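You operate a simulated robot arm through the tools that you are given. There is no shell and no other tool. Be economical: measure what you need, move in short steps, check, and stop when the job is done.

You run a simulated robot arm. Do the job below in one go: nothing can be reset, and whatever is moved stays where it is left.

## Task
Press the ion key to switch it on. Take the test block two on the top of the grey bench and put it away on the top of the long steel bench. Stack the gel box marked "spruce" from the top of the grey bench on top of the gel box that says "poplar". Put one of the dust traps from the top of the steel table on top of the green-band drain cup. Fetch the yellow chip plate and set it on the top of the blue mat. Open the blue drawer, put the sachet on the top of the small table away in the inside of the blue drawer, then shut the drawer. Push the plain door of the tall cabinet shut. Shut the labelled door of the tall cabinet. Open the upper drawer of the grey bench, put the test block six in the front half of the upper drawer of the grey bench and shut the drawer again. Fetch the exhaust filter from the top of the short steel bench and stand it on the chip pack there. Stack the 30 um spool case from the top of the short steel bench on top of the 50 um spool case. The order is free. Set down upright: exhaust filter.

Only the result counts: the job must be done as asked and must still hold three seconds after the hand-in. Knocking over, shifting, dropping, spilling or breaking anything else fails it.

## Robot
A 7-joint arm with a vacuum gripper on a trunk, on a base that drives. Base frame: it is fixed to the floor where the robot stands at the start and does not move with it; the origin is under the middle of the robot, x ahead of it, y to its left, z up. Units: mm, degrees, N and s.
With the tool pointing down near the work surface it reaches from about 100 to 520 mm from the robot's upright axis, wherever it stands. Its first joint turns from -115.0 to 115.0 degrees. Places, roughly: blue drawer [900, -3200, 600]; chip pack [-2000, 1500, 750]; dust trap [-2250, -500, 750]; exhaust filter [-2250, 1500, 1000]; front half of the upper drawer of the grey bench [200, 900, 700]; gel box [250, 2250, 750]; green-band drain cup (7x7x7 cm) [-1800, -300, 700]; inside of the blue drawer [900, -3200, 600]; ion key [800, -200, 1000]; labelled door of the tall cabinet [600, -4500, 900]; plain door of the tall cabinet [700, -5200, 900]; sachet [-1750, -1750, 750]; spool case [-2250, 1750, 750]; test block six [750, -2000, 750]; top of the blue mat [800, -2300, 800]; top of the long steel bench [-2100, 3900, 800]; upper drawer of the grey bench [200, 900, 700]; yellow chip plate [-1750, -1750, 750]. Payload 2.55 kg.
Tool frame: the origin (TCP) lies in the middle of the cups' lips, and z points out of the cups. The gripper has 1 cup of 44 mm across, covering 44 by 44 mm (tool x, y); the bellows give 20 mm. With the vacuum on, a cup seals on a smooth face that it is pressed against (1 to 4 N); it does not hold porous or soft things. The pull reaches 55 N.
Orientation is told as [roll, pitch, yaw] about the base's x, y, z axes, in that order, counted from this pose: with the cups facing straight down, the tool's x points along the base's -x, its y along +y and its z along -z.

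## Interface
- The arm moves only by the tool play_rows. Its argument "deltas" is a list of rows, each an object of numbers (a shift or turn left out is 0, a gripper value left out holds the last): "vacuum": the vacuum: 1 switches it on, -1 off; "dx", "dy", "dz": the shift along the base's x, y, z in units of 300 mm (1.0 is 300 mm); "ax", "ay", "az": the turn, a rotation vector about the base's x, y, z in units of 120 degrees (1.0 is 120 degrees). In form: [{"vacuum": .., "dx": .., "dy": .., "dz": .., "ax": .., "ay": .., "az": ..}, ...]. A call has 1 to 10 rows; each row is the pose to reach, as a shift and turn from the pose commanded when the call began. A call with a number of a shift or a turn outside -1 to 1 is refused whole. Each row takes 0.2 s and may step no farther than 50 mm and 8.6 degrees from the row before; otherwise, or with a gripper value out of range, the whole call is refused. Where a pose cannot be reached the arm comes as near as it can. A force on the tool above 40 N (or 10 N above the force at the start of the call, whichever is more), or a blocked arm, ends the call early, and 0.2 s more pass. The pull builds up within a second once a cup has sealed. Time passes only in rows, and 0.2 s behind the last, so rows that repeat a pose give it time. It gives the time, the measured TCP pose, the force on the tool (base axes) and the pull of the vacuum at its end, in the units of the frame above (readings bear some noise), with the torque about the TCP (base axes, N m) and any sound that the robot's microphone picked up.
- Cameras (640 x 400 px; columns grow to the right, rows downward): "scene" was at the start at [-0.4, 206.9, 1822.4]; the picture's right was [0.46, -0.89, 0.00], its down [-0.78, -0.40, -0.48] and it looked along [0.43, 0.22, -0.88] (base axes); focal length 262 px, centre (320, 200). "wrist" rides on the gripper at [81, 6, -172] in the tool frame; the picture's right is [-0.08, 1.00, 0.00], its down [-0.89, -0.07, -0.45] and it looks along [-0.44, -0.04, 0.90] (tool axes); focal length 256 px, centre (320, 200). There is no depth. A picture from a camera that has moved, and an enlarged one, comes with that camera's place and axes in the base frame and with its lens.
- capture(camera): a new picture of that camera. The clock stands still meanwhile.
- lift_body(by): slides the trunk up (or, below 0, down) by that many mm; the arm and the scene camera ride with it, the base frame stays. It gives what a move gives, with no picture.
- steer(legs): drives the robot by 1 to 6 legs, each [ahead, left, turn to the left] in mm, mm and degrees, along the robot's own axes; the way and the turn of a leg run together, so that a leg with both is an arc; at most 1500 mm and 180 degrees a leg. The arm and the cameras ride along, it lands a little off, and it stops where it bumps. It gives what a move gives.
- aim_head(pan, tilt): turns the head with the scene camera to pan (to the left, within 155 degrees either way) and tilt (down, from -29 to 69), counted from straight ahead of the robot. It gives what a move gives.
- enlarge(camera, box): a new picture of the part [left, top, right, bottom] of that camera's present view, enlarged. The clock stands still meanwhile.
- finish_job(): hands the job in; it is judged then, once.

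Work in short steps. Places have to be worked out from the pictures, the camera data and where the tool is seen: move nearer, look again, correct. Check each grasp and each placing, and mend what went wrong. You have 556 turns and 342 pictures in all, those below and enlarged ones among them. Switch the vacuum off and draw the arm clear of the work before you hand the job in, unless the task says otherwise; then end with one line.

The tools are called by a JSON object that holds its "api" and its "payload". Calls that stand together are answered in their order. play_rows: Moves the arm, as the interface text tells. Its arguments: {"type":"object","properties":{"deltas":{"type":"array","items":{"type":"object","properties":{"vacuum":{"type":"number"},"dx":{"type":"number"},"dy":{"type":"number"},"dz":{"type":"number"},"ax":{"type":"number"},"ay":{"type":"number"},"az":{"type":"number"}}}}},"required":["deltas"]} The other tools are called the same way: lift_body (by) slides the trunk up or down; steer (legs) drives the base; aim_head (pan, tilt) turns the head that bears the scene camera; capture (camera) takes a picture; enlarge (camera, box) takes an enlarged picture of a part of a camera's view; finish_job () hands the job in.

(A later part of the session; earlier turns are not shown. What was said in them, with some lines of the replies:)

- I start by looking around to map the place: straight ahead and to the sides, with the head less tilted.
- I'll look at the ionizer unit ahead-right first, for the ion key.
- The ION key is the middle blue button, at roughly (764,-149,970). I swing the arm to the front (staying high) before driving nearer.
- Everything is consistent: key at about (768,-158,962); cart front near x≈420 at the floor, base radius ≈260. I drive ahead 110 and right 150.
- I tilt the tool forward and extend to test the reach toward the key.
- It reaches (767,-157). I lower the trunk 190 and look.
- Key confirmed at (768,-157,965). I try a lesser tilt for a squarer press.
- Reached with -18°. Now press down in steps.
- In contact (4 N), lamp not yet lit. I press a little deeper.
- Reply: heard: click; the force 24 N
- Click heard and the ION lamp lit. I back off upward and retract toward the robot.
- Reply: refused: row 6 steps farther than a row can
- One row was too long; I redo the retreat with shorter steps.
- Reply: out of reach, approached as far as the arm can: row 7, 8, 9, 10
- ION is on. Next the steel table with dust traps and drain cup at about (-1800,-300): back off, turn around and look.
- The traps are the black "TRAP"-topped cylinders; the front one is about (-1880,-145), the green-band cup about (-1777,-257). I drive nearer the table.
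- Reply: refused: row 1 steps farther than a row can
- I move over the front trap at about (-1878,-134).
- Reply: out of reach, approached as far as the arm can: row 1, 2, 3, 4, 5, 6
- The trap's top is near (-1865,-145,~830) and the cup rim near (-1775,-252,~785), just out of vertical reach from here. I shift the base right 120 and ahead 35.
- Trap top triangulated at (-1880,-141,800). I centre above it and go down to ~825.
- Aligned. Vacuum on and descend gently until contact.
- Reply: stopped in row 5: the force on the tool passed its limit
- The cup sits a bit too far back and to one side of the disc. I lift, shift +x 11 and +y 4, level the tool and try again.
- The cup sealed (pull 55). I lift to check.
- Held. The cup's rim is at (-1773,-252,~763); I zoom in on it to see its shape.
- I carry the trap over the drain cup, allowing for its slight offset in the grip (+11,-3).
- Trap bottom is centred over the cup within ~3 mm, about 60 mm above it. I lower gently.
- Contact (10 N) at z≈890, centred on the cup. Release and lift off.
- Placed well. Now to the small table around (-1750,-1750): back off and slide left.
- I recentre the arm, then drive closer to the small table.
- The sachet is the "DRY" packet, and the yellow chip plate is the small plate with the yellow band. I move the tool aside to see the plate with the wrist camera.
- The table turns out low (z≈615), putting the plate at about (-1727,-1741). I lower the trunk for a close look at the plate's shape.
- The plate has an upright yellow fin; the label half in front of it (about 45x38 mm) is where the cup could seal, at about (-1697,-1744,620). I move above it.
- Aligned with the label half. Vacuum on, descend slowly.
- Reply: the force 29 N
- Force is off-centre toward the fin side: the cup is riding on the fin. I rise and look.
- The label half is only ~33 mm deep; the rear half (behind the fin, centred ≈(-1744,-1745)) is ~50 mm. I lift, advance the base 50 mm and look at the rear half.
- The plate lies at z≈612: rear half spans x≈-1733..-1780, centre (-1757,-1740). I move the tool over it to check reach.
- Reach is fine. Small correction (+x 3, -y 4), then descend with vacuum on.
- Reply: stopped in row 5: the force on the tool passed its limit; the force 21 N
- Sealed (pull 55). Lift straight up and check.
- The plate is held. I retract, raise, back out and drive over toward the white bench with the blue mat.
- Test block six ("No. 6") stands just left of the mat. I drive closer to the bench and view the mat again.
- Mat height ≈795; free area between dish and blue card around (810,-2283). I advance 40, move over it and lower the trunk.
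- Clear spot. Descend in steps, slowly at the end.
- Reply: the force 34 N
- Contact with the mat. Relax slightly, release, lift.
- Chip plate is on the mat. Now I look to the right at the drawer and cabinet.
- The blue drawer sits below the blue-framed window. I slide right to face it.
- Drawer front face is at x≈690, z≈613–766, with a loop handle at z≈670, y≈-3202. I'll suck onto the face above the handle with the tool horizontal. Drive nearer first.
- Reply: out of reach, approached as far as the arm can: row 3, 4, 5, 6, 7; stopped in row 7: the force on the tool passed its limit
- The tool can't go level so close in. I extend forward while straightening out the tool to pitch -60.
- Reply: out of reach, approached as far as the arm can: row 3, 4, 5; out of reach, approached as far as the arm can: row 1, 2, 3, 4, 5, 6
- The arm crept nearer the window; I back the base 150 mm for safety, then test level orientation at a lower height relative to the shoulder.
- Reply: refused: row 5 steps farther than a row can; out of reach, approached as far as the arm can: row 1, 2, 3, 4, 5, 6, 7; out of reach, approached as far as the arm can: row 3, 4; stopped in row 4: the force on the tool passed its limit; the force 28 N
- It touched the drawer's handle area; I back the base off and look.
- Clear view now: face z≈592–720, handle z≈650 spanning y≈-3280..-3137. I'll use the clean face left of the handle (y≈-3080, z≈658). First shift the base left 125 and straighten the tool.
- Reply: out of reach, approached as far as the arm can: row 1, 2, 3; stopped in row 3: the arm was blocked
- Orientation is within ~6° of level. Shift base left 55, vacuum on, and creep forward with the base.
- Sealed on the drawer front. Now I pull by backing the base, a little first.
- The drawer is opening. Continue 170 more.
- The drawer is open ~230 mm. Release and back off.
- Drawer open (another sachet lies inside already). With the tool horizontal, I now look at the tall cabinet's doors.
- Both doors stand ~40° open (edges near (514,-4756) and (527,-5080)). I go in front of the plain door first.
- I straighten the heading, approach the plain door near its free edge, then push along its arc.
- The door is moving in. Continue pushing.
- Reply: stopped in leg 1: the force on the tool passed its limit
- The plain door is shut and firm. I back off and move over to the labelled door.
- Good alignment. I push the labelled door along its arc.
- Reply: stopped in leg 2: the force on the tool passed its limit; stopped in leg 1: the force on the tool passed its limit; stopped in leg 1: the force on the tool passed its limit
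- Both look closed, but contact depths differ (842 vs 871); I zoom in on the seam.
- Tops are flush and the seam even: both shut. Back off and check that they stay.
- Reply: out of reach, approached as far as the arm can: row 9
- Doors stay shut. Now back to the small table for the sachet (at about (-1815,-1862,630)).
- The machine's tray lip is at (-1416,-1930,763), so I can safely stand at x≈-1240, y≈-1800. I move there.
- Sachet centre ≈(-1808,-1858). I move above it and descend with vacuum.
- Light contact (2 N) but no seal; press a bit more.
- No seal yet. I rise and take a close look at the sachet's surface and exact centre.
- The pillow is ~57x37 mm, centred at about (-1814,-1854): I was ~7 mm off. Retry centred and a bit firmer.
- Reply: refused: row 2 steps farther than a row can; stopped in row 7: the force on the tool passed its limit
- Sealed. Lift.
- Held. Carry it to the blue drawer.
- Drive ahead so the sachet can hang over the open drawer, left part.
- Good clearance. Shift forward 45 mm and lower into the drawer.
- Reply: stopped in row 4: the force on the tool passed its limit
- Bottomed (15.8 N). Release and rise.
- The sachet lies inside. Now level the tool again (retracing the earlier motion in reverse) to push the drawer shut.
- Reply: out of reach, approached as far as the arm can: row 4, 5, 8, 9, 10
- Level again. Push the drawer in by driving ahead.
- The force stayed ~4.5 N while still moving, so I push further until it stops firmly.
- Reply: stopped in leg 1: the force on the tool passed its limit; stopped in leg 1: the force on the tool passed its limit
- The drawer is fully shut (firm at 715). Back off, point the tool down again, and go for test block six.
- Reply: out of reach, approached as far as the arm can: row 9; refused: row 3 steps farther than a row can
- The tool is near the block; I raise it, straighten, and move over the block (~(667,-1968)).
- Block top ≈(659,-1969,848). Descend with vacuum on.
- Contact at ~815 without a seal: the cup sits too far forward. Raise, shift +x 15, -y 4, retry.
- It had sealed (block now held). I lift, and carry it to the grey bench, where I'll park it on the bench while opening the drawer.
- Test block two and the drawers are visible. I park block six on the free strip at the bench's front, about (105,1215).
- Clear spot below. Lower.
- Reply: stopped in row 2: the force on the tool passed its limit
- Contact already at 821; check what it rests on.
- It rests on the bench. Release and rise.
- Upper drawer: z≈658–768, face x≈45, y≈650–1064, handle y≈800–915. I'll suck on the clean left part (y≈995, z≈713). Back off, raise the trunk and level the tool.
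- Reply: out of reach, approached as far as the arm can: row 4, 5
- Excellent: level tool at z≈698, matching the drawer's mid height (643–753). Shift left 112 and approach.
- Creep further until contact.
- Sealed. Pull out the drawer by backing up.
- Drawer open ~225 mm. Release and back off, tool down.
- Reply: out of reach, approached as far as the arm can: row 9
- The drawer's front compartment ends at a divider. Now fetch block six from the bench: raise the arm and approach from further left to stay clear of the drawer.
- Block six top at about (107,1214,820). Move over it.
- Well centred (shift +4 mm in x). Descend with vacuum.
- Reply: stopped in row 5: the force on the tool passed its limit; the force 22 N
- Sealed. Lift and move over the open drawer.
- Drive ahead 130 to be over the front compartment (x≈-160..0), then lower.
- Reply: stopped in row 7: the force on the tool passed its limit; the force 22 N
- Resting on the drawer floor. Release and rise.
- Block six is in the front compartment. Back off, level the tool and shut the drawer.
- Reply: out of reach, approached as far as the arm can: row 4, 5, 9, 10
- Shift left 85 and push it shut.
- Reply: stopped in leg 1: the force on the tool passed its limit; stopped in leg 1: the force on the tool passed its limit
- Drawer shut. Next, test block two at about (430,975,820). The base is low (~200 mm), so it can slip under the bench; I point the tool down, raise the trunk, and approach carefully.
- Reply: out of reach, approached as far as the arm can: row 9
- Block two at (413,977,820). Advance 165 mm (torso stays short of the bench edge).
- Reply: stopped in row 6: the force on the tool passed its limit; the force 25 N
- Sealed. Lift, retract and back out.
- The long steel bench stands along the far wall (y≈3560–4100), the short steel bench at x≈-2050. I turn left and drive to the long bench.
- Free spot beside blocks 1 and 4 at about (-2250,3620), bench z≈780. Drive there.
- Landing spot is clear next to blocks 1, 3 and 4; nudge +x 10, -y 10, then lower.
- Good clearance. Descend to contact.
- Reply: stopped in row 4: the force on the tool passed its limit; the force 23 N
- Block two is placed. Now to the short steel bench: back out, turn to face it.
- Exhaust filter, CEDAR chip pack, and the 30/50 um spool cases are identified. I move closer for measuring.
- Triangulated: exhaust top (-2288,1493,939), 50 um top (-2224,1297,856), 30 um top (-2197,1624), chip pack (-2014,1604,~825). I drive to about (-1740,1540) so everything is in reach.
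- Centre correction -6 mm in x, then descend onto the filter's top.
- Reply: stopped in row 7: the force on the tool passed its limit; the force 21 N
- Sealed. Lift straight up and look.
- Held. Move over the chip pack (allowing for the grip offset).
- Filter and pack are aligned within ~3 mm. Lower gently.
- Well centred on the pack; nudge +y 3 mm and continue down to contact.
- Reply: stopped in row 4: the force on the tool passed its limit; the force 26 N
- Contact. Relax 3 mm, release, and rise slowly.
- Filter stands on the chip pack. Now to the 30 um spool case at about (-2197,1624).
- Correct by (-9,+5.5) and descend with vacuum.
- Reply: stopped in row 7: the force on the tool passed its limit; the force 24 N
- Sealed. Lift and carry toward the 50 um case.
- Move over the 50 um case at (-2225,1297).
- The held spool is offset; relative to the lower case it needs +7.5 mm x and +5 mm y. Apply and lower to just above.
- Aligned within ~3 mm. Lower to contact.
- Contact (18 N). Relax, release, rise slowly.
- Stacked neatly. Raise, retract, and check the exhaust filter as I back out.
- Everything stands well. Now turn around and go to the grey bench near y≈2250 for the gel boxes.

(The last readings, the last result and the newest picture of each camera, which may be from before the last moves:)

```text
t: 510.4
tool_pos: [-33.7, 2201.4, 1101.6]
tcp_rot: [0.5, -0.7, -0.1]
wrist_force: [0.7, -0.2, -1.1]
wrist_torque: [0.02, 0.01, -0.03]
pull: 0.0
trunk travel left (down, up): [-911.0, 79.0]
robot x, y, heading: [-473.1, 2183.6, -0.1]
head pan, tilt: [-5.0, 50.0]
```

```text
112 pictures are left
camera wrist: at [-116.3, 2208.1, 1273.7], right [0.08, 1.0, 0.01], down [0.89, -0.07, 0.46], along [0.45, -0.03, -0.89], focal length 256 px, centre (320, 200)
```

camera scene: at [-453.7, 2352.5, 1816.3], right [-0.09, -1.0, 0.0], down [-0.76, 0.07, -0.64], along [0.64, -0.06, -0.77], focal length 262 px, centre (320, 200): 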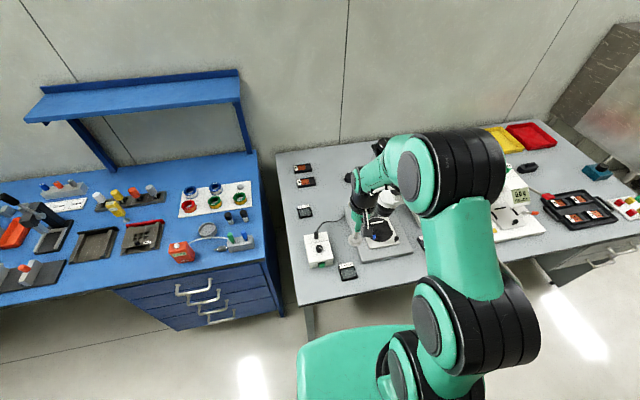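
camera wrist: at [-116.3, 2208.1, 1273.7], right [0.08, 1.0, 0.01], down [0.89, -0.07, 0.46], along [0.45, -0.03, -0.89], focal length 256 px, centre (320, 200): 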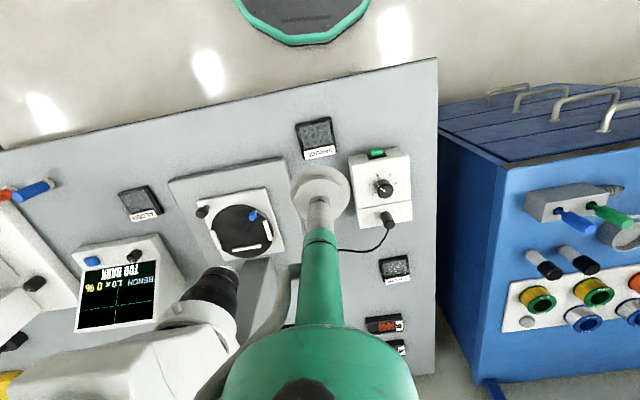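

{"api": "enlarge", "payload": {"camera": "scene", "box": [280, 155, 380, 290]}}

{"api": "enlarge", "payload": {"camera": "wrist", "box": [100, 100, 260, 230]}}

{"api": "enlarge", "payload": {"camera": "wrist", "box": [280, 100, 440, 370]}}

```text
2.96 times, centred on (330, 222) of scene
camera zoom: at [-453.7, 2352.5, 1816.3], right [-0.09, -1.0, 0.0], down [-0.76, 0.07, -0.64], along [0.64, -0.06, -0.77], focal length 777 px, centre (290, 133)
```

zoom: 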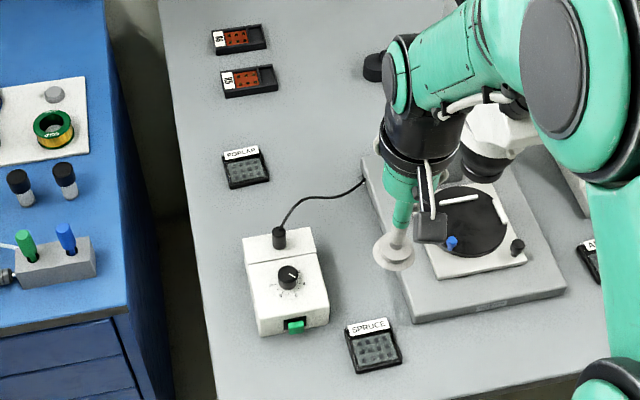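

```text
3.08 times, centred on (180, 165) of wrist
camera zoom: at [-116.3, 2208.1, 1273.7], right [0.08, 1.0, 0.01], down [0.89, -0.07, 0.46], along [0.45, -0.03, -0.89], focal length 788 px, centre (751, 308)
```

zoom: 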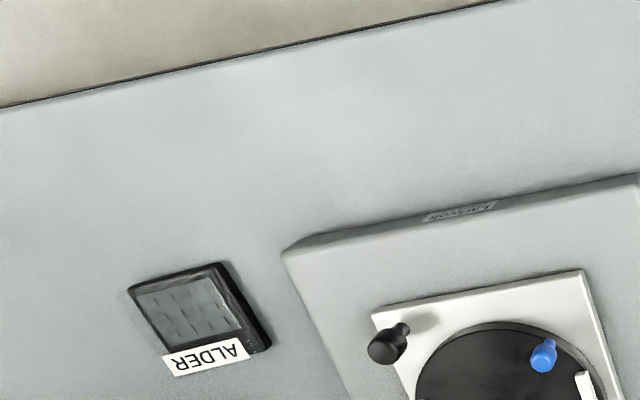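

```text
1.48 times, centred on (360, 235) of wrist
camera zoom: at [-116.3, 2208.1, 1273.7], right [0.08, 1.0, 0.01], down [0.89, -0.07, 0.46], along [0.45, -0.03, -0.89], focal length 379 px, centre (261, 148)
```

zoom: 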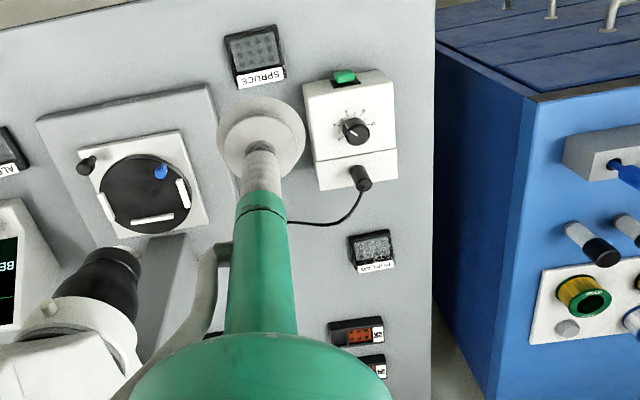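

SPRUCE is at the front (-8,2194), POPLAR further back (310,2355). I pick spruce from here first: move above it and look.

{"api": "play_rows", "payload": {"deltas": [{"dz": -0.15, "dx": 0.03}, {"dz": -0.3, "dx": 0.06, "dy": -0.02}, {"dz": -0.45, "dx": 0.08, "dy": -0.025}, {"dz": -0.6, "dx": 0.085, "dy": -0.025}, {"dz": -0.7, "dx": 0.085, "dy": -0.025}, {"dz": -0.75, "dx": 0.085, "dy": -0.025}]}}

{"api": "enlarge", "payload": {"camera": "wrist", "box": [270, 110, 370, 220]}}

{"api": "enlarge", "payload": {"camera": "scene", "box": [320, 240, 380, 290]}}

```text
t: 511.8
tool_pos: [-7.0, 2194.8, 875.9]
tcp_rot: [0.4, -0.8, -0.2]
wrist_force: [-0.4, 0.5, 0.9]
wrist_torque: [-0.01, 0.0, -0.01]
pull: 0.1
trunk travel left (down, up): [-911.0, 79.0]
robot x, y, heading: [-474.7, 2183.6, -0.4]
head pan, tilt: [-5.0, 50.0]
```

```text
3.64 times, centred on (320, 165) of wrist
camera zoom: at [-89.6, 2200.4, 1048.5], right [0.08, 1.0, 0.01], down [0.89, -0.07, 0.46], along [0.45, -0.03, -0.89], focal length 931 px, centre (320, 327)
```

zoom: 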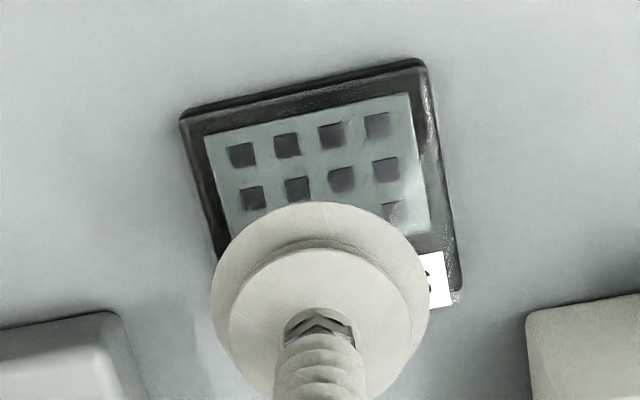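

```text
8.00 times, centred on (350, 265) of scene
camera zoom: at [-453.3, 2352.4, 1816.3], right [-0.09, -1.0, 0.0], down [-0.76, 0.07, -0.64], along [0.64, -0.06, -0.77], focal length 2098 px, centre (80, -320)
```

zoom: 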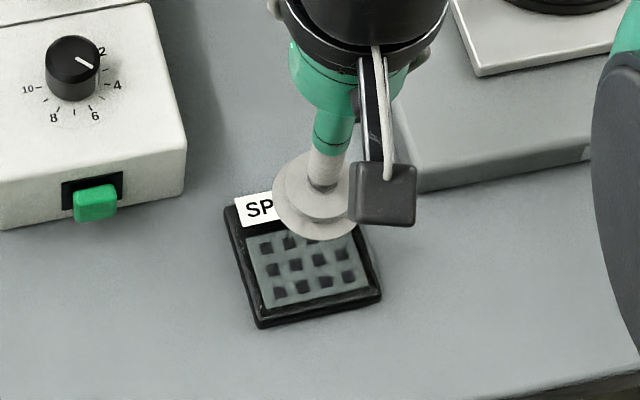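

Box ≈68x75 mm; I aim near its centre (-10,2195.5) and descend with vacuum.

{"api": "play_rows", "payload": {"deltas": [{"vacuum": 1, "dx": -0.01, "dy": 0.003, "dz": -0.1}, {"dx": -0.01, "dy": 0.003, "dz": -0.16}, {"dx": -0.01, "dy": 0.003, "dz": -0.19}, {"dx": -0.01, "dy": 0.003, "dz": -0.21}, {"dx": -0.01, "dy": 0.003, "dz": -0.225}, {"dx": -0.01, "dy": 0.003, "dz": -0.24}, {"dx": -0.01, "dy": 0.003, "dz": -0.255}, {"dx": -0.01, "dy": 0.003, "dz": -0.255}]}}

```text
t: 512.9
tool_pos: [-9.5, 2195.1, 814.5]
tcp_rot: [0.5, -1.1, 0.0]
wrist_force: [-8.2, -0.7, 25.1]
wrist_torque: [-0.33, 0.28, -0.11]
pull: 54.7
trunk travel left (down, up): [-911.0, 79.0]
robot x, y, heading: [-472.1, 2183.6, -0.3]
head pan, tilt: [-5.0, 50.0]
stopped in row 5: the force on the tool passed its limit (the readings are from after the stop); the commanded pose is now the measured one
```

Sealed. Lift, then swing the arm left (away from the microscope).

{"api": "play_rows", "payload": {"deltas": [{"dz": 0.12}, {"dz": 0.27}, {"dz": 0.42}, {"dz": 0.57}, {"dz": 0.68}, {"dz": 0.7, "dy": 0.14}, {"dz": 0.7, "dy": 0.29, "dx": -0.05}, {"dz": 0.7, "dy": 0.43, "dx": -0.1}, {"dz": 0.7, "dy": 0.55, "dx": -0.12}]}}

{"api": "steer", "payload": {"legs": [[0, -54, 0.3], [120, 0, 0]]}}

{"api": "capture", "payload": {"camera": "scene"}}

{"api": "capture", "payload": {"camera": "wrist"}}

```text
t: 514.9
tool_pos: [-42.3, 2364.1, 1021.4]
tcp_rot: [0.3, -0.9, -0.1]
wrist_force: [-0.1, 0.4, -0.4]
wrist_torque: [-0.01, 0.0, -0.01]
pull: 54.7
trunk travel left (down, up): [-911.0, 79.0]
robot x, y, heading: [-474.7, 2182.0, -0.3]
head pan, tilt: [-5.0, 50.0]
```

```text
t: 516.7
tool_pos: [72.7, 2310.1, 1022.0]
tcp_rot: [0.3, -0.9, 0.3]
wrist_force: [-0.3, -0.7, -0.4]
wrist_torque: [-0.01, 0.05, 0.02]
pull: 54.9
trunk travel left (down, up): [-911.0, 79.0]
robot x, y, heading: [-355.3, 2128.9, -0.2]
head pan, tilt: [-5.0, 50.0]
```

```text
106 pictures are left
camera scene: at [-339.4, 2299.1, 1816.2], right [-0.09, -1.0, 0.0], down [-0.76, 0.07, -0.64], along [0.64, -0.06, -0.77], focal length 262 px, centre (320, 200)
```

scene: 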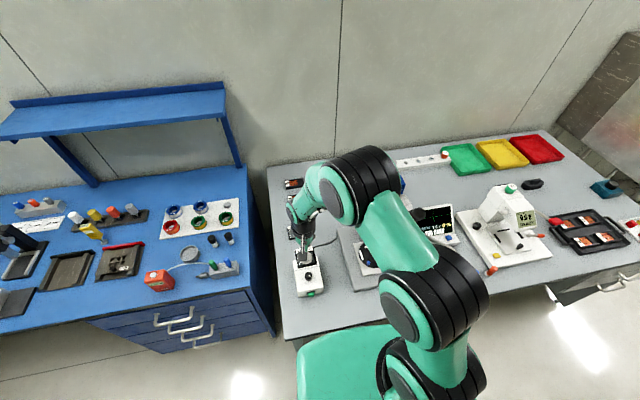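

```text
105 pictures are left
camera wrist: at [-10.8, 2315.2, 1194.5], right [0.07, 1.0, 0.01], down [0.89, -0.07, 0.46], along [0.46, -0.03, -0.89], focal length 256 px, centre (320, 200)
```

wrist: 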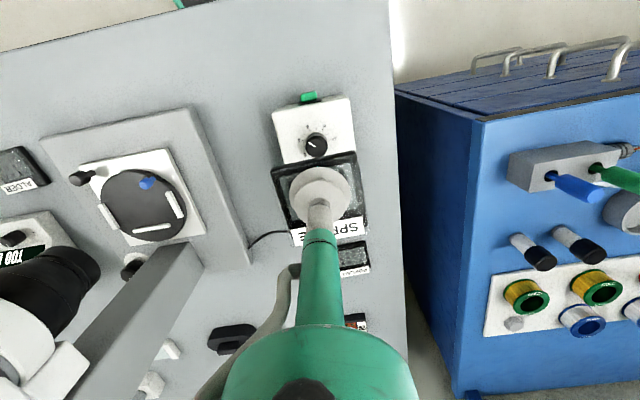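

Clear of the microscope (top ≈(270,2013,1235)). Advance the remaining ~110 mm.

{"api": "steer", "payload": {"legs": [[108, 0, 0]]}}

{"api": "play_rows", "payload": {"deltas": [{"dx": 0.1, "dy": 0.05}, {"dx": 0.22, "dy": 0.1}, {"dx": 0.34, "dy": 0.13, "dz": -0.05}, {"dx": 0.42, "dy": 0.14, "dz": -0.15}]}}

{"api": "capture", "payload": {"camera": "wrist"}}

{"api": "capture", "payload": {"camera": "scene"}}

```text
t: 517.9
tool_pos: [164.6, 2310.7, 1021.2]
tcp_rot: [0.4, -0.9, 1.0]
wrist_force: [0.7, -0.1, -0.3]
wrist_torque: [0.01, 0.04, 0.0]
pull: 54.7
trunk travel left (down, up): [-911.0, 79.0]
robot x, y, heading: [-265.8, 2127.9, 0.5]
head pan, tilt: [-5.0, 50.0]
stopped in leg 1: the robot was blocked; the commanded pose is now the measured one
```

```text
t: 518.9
tool_pos: [292.3, 2356.2, 977.5]
tcp_rot: [0.5, -0.8, 0.9]
wrist_force: [-0.8, -0.7, 0.1]
wrist_torque: [0.01, 0.08, -0.01]
pull: 54.7
trunk travel left (down, up): [-911.0, 79.0]
robot x, y, heading: [-269.1, 2126.8, 0.6]
head pan, tilt: [-5.0, 50.0]
```

```text
104 pictures are left
camera wrist: at [207.1, 2360.2, 1149.4], right [0.06, 1.0, 0.01], down [0.89, -0.06, 0.46], along [0.46, -0.02, -0.89], focal length 256 px, centre (320, 200)
```

wrist: 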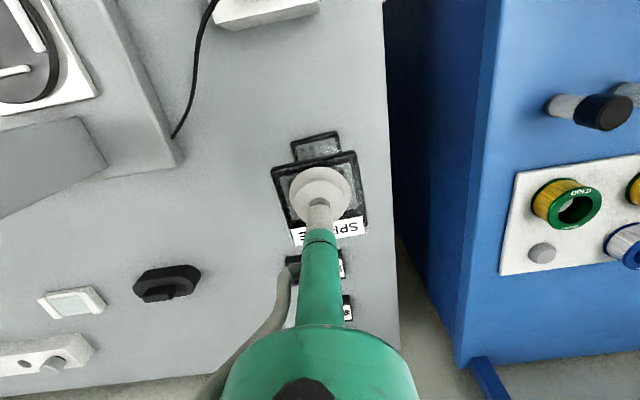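

```text
103 pictures are left
camera scene: at [-248.1, 2296.2, 1816.3], right [-0.08, -1.0, 0.0], down [-0.76, 0.06, -0.64], along [0.64, -0.05, -0.77], focal length 262 px, centre (320, 200)
```

scene: 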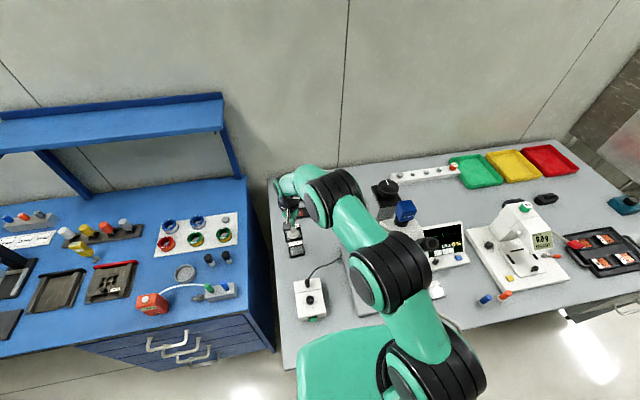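

The base touched the bench edge and stopped; reach is nevertheless sufficient. I back off 6 mm to relieve contact, and zoom in to align spruce over poplar.

{"api": "steer", "payload": {"legs": [[-8, 0, -0.6]]}}

{"api": "enlarge", "payload": {"camera": "wrist", "box": [260, 110, 380, 250]}}

{"api": "enlarge", "payload": {"camera": "scene", "box": [265, 190, 335, 270]}}

```text
t: 519.6
tool_pos: [284.6, 2350.4, 977.3]
tcp_rot: [0.4, -1.0, 0.3]
wrist_force: [0.1, 0.4, -0.1]
wrist_torque: [-0.02, 0.0, 0.0]
pull: 55.3
trunk travel left (down, up): [-911.0, 79.0]
robot x, y, heading: [-272.2, 2123.5, -0.2]
head pan, tilt: [-5.0, 50.0]
```

```text
2.86 times, centred on (320, 180) of wrist
camera zoom: at [200.5, 2354.7, 1149.8], right [0.07, 1.0, 0.01], down [0.89, -0.07, 0.46], along [0.46, -0.03, -0.89], focal length 731 px, centre (320, 257)
```

zoom: 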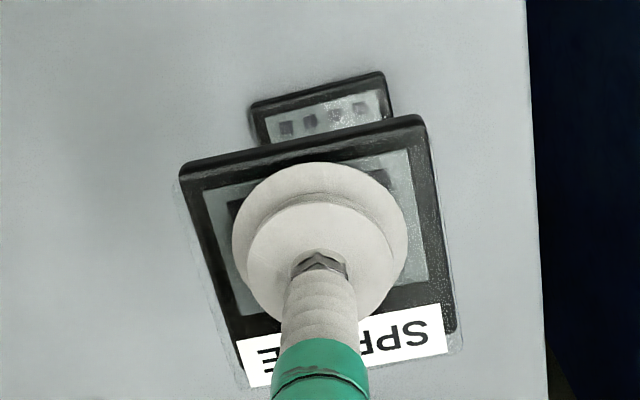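

```text
5.00 times, centred on (300, 230) of scene
camera zoom: at [-255.5, 2295.5, 1816.3], right [-0.09, -1.0, 0.0], down [-0.76, 0.07, -0.64], along [0.64, -0.06, -0.77], focal length 1311 px, centre (420, 50)
```

zoom: 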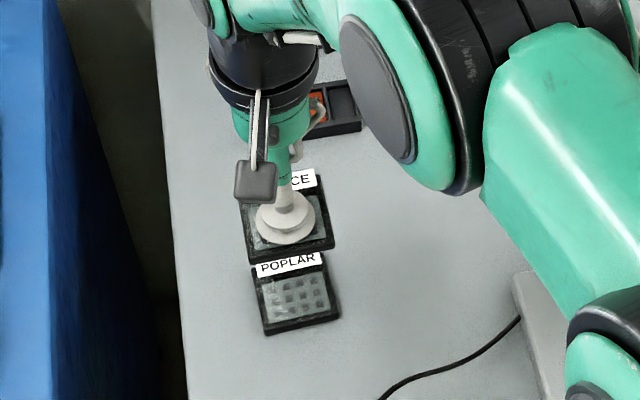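

Relative to spruce, poplar lies +32 mm in x, +2 mm in y. I move and lower partway, watching reach.

{"api": "play_rows", "payload": {"deltas": [{"dx": 0.0, "dz": -0.15}, {"dx": 0.04, "dz": -0.27, "dy": 0.007}, {"dx": 0.08, "dz": -0.36, "dy": 0.007}, {"dx": 0.107, "dz": -0.38, "dy": 0.007}, {"dx": 0.107, "dz": -0.38, "dy": 0.007}]}}

{"api": "enlarge", "payload": {"camera": "wrist", "box": [260, 110, 380, 250]}}

{"api": "enlarge", "payload": {"camera": "scene", "box": [265, 190, 335, 270]}}

```text
t: 520.8
tool_pos: [315.1, 2351.5, 864.4]
tcp_rot: [0.5, -1.0, 0.3]
wrist_force: [-0.6, 1.0, -0.4]
wrist_torque: [0.03, 0.03, 0.01]
pull: 54.5
trunk travel left (down, up): [-911.0, 79.0]
robot x, y, heading: [-276.7, 2129.1, -0.1]
head pan, tilt: [-5.0, 50.0]
```

```text
2.86 times, centred on (320, 180) of wrist
camera zoom: at [231.3, 2357.0, 1036.5], right [0.07, 1.0, 0.01], down [0.89, -0.07, 0.46], along [0.46, -0.03, -0.89], focal length 731 px, centre (320, 257)
```

zoom: 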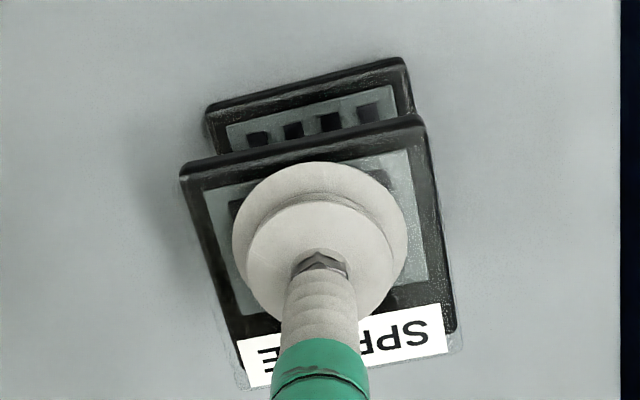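

```text
5.00 times, centred on (300, 230) of scene
camera zoom: at [-256.6, 2295.4, 1816.3], right [-0.09, -1.0, 0.0], down [-0.76, 0.07, -0.64], along [0.64, -0.06, -0.77], focal length 1311 px, centre (420, 50)
```

zoom: 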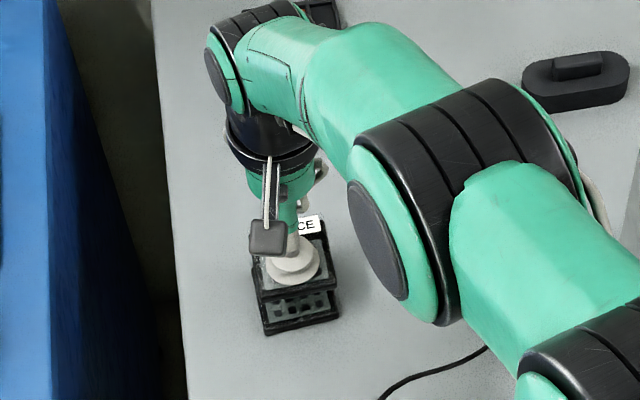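

Aligned within ~2 mm. Lower to contact.

{"api": "play_rows", "payload": {"deltas": [{"dz": -0.05}, {"dz": -0.08}, {"dz": -0.095}, {"dz": -0.11}, {"dz": -0.12}, {"dz": -0.13}, {"dz": -0.14}, {"dz": -0.15}]}}

{"api": "enlarge", "payload": {"camera": "wrist", "box": [260, 110, 380, 250]}}

{"api": "enlarge", "payload": {"camera": "scene", "box": [265, 190, 335, 270]}}

```text
t: 522.3
tool_pos: [322.6, 2355.4, 833.8]
tcp_rot: [0.7, -1.8, 0.3]
wrist_force: [-6.1, -2.7, 19.5]
wrist_torque: [-0.41, 0.44, -0.05]
pull: 55.0
trunk travel left (down, up): [-911.0, 79.0]
robot x, y, heading: [-277.1, 2128.5, -0.0]
head pan, tilt: [-5.0, 50.0]
stopped in row 7: the force on the tool passed its limit (the readings are from after the stop); the commanded pose is now the measured one
```

```text
2.86 times, centred on (320, 180) of wrist
camera zoom: at [237.4, 2358.7, 1004.9], right [0.07, 1.0, 0.01], down [0.88, -0.07, 0.47], along [0.47, -0.02, -0.88], focal length 731 px, centre (320, 257)
```

zoom: 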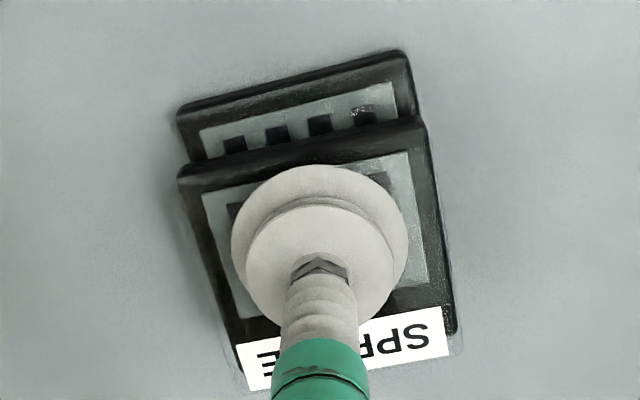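

```text
5.00 times, centred on (300, 230) of scene
camera zoom: at [-257.4, 2295.2, 1816.2], right [-0.09, -1.0, 0.0], down [-0.76, 0.07, -0.64], along [0.64, -0.06, -0.77], focal length 1311 px, centre (420, 50)
```

zoom: 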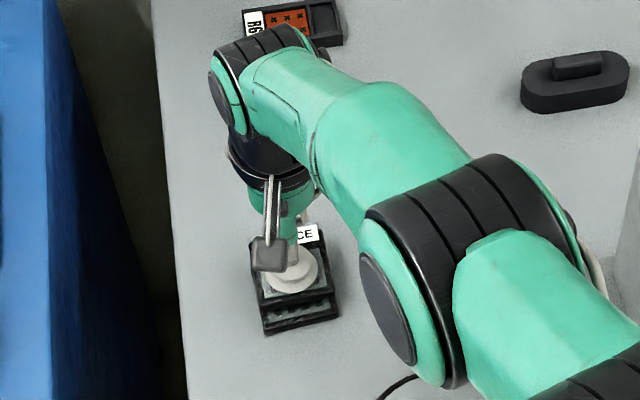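

It slid ~10 mm backward on contact. Lift slightly, shift -11 mm x, -3 mm y, and set down more softly.

{"api": "play_rows", "payload": {"deltas": [{"dz": 0.05}, {"dz": 0.06, "dx": -0.037, "dy": -0.01, "ay": 0.01}, {"dz": 0.06, "dx": -0.037, "dy": -0.01, "ay": 0.01}]}}

{"api": "enlarge", "payload": {"camera": "wrist", "box": [260, 110, 380, 250]}}

```text
t: 523.1
tool_pos: [309.1, 2349.9, 845.5]
tcp_rot: [0.6, -0.1, 0.3]
wrist_force: [-0.1, 0.1, -1.0]
wrist_torque: [-0.02, 0.03, -0.02]
pull: 55.0
trunk travel left (down, up): [-911.0, 79.0]
robot x, y, heading: [-273.6, 2129.0, -0.3]
head pan, tilt: [-5.0, 50.0]
```

```text
2.86 times, centred on (320, 180) of wrist
camera zoom: at [227.7, 2354.7, 1020.3], right [0.07, 1.0, 0.01], down [0.89, -0.07, 0.45], along [0.45, -0.02, -0.89], focal length 731 px, centre (320, 257)
```

zoom: 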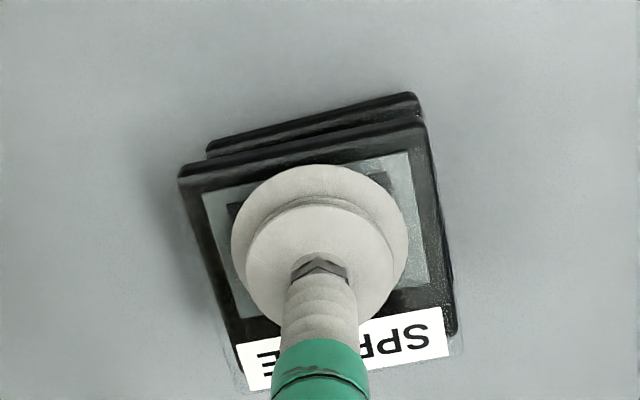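

{"api": "play_rows", "payload": {"deltas": [{"dy": 0.006, "dz": -0.01}, {"dy": 0.006, "dz": -0.02}, {"dy": 0.006, "dz": -0.028}, {"dy": 0.006, "dz": -0.028}]}}

{"api": "enlarge", "payload": {"camera": "wrist", "box": [260, 110, 380, 250]}}

```text
t: 524.1
tool_pos: [309.9, 2351.7, 838.6]
tcp_rot: [0.7, -0.3, 0.4]
wrist_force: [-0.4, -0.6, -0.8]
wrist_torque: [0.01, 0.04, -0.02]
pull: 55.0
trunk travel left (down, up): [-911.0, 79.0]
robot x, y, heading: [-273.3, 2125.7, 0.1]
head pan, tilt: [-5.0, 50.0]
```

```text
2.86 times, centred on (320, 180) of wrist
camera zoom: at [228.1, 2356.3, 1012.8], right [0.07, 1.0, 0.01], down [0.89, -0.07, 0.45], along [0.45, -0.02, -0.89], focal length 731 px, centre (320, 257)
```

zoom: 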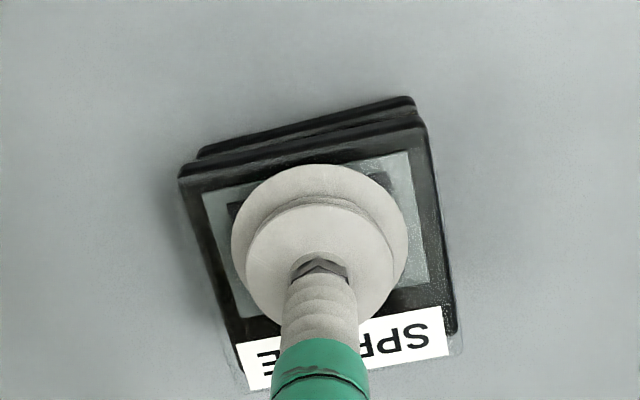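

{"api": "play_rows", "payload": {"deltas": [{"dz": -0.008}, {"dz": -0.014}, {"dz": -0.02}, {"dz": -0.02}]}}

```text
t: 525.1
tool_pos: [310.2, 2351.2, 835.5]
tcp_rot: [0.7, -0.3, 0.3]
wrist_force: [0.5, -1.1, 4.4]
wrist_torque: [-0.15, -0.19, -0.03]
pull: 55.0
trunk travel left (down, up): [-911.0, 79.0]
robot x, y, heading: [-274.5, 2126.3, 0.0]
head pan, tilt: [-5.0, 50.0]
```

Light contact (4.4 N). Release here and rise.

{"api": "play_rows", "payload": {"deltas": [{"dz": -0.006}, {"vacuum": -1, "dz": -0.006}, {"dz": -0.006}, {"dz": -0.006}, {"dz": -0.006}, {"dz": 0.01}, {"dz": 0.06}, {"dz": 0.15}, {"dz": 0.3}, {"dz": 0.45}]}}

{"api": "enlarge", "payload": {"camera": "wrist", "box": [260, 90, 380, 230]}}

{"api": "enlarge", "payload": {"camera": "scene", "box": [265, 190, 335, 270]}}

```text
t: 527.3
tool_pos: [309.8, 2350.6, 970.1]
tcp_rot: [0.7, -0.1, 0.4]
wrist_force: [-0.9, -0.2, -0.8]
wrist_torque: [-0.01, -0.05, 0.0]
pull: 0.0
trunk travel left (down, up): [-911.0, 79.0]
robot x, y, heading: [-271.5, 2124.6, -0.1]
head pan, tilt: [-5.0, 50.0]
```

```text
2.86 times, centred on (320, 160) of wrist
camera zoom: at [227.7, 2355.4, 1143.4], right [0.07, 1.0, 0.01], down [0.89, -0.07, 0.45], along [0.45, -0.02, -0.89], focal length 731 px, centre (320, 314)
```

zoom: 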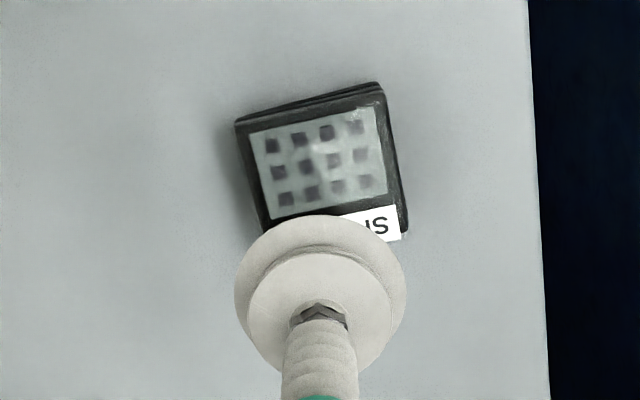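

```text
5.00 times, centred on (300, 230) of scene
camera zoom: at [-257.3, 2295.0, 1816.2], right [-0.09, -1.0, 0.0], down [-0.76, 0.07, -0.64], along [0.64, -0.06, -0.77], focal length 1311 px, centre (420, 50)
```

zoom: 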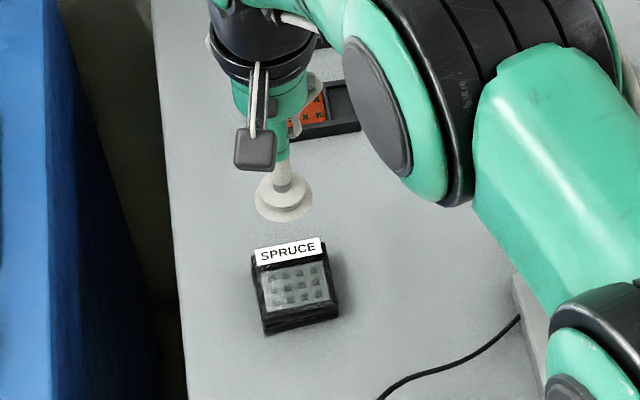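

Stacked well. Retract the arm and back away, then take a final look at the bench.

{"api": "play_rows", "payload": {"deltas": [{"dz": 0.1, "dx": -0.05}, {"dz": 0.18, "dx": -0.18}, {"dz": 0.2, "dx": -0.32, "dy": -0.03}, {"dz": 0.2, "dx": -0.45, "dy": -0.08}]}}

{"api": "steer", "payload": {"legs": [[-600, 0, 0]]}}

{"api": "aim_head", "payload": {"pan": -15, "tilt": 35}}

{"api": "capture", "payload": {"camera": "scene"}}

```text
t: 528.3
tool_pos: [173.6, 2326.9, 1031.0]
tcp_rot: [0.7, -0.4, 0.3]
wrist_force: [-0.2, -0.2, 0.5]
wrist_torque: [-0.01, -0.02, 0.02]
pull: 0.1
trunk travel left (down, up): [-911.0, 79.0]
robot x, y, heading: [-276.8, 2126.2, -0.1]
head pan, tilt: [-5.0, 50.0]
```

```text
t: 531.7
tool_pos: [-436.3, 2329.0, 1030.1]
tcp_rot: [0.6, -0.3, 0.6]
wrist_force: [0.0, 0.5, -0.9]
wrist_torque: [-0.01, 0.0, 0.0]
pull: 0.1
trunk travel left (down, up): [-911.0, 79.0]
robot x, y, heading: [-884.3, 2125.9, 0.4]
head pan, tilt: [-5.0, 50.0]
```

```text
t: 532.5
tool_pos: [-435.1, 2328.2, 1030.6]
tcp_rot: [0.7, -0.2, 0.7]
wrist_force: [-1.4, -0.4, -0.2]
wrist_torque: [0.01, 0.01, 0.0]
pull: 0.1
trunk travel left (down, up): [-911.0, 79.0]
robot x, y, heading: [-886.3, 2122.8, 0.5]
head pan, tilt: [-15.0, 35.0]
```

```text
92 pictures are left
camera scene: at [-858.5, 2278.1, 1837.9], right [-0.25, -0.97, 0.0], down [-0.56, 0.15, -0.82], along [0.79, -0.21, -0.57], focal length 262 px, centre (320, 200)
```

scene: 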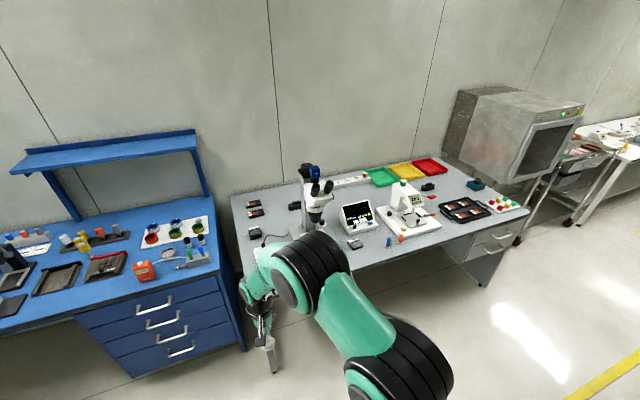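

Everything on the bench stands as it should, both drawers there are shut, vacuum is off and the arm is clear. I hand in.

{"api": "finish_job", "payload": {}}

```text
The job is handed in.
```

I finished all eleven parts of the job and handed it in, with the vacuum off and the arm clear. I have not seen the result of the judging.
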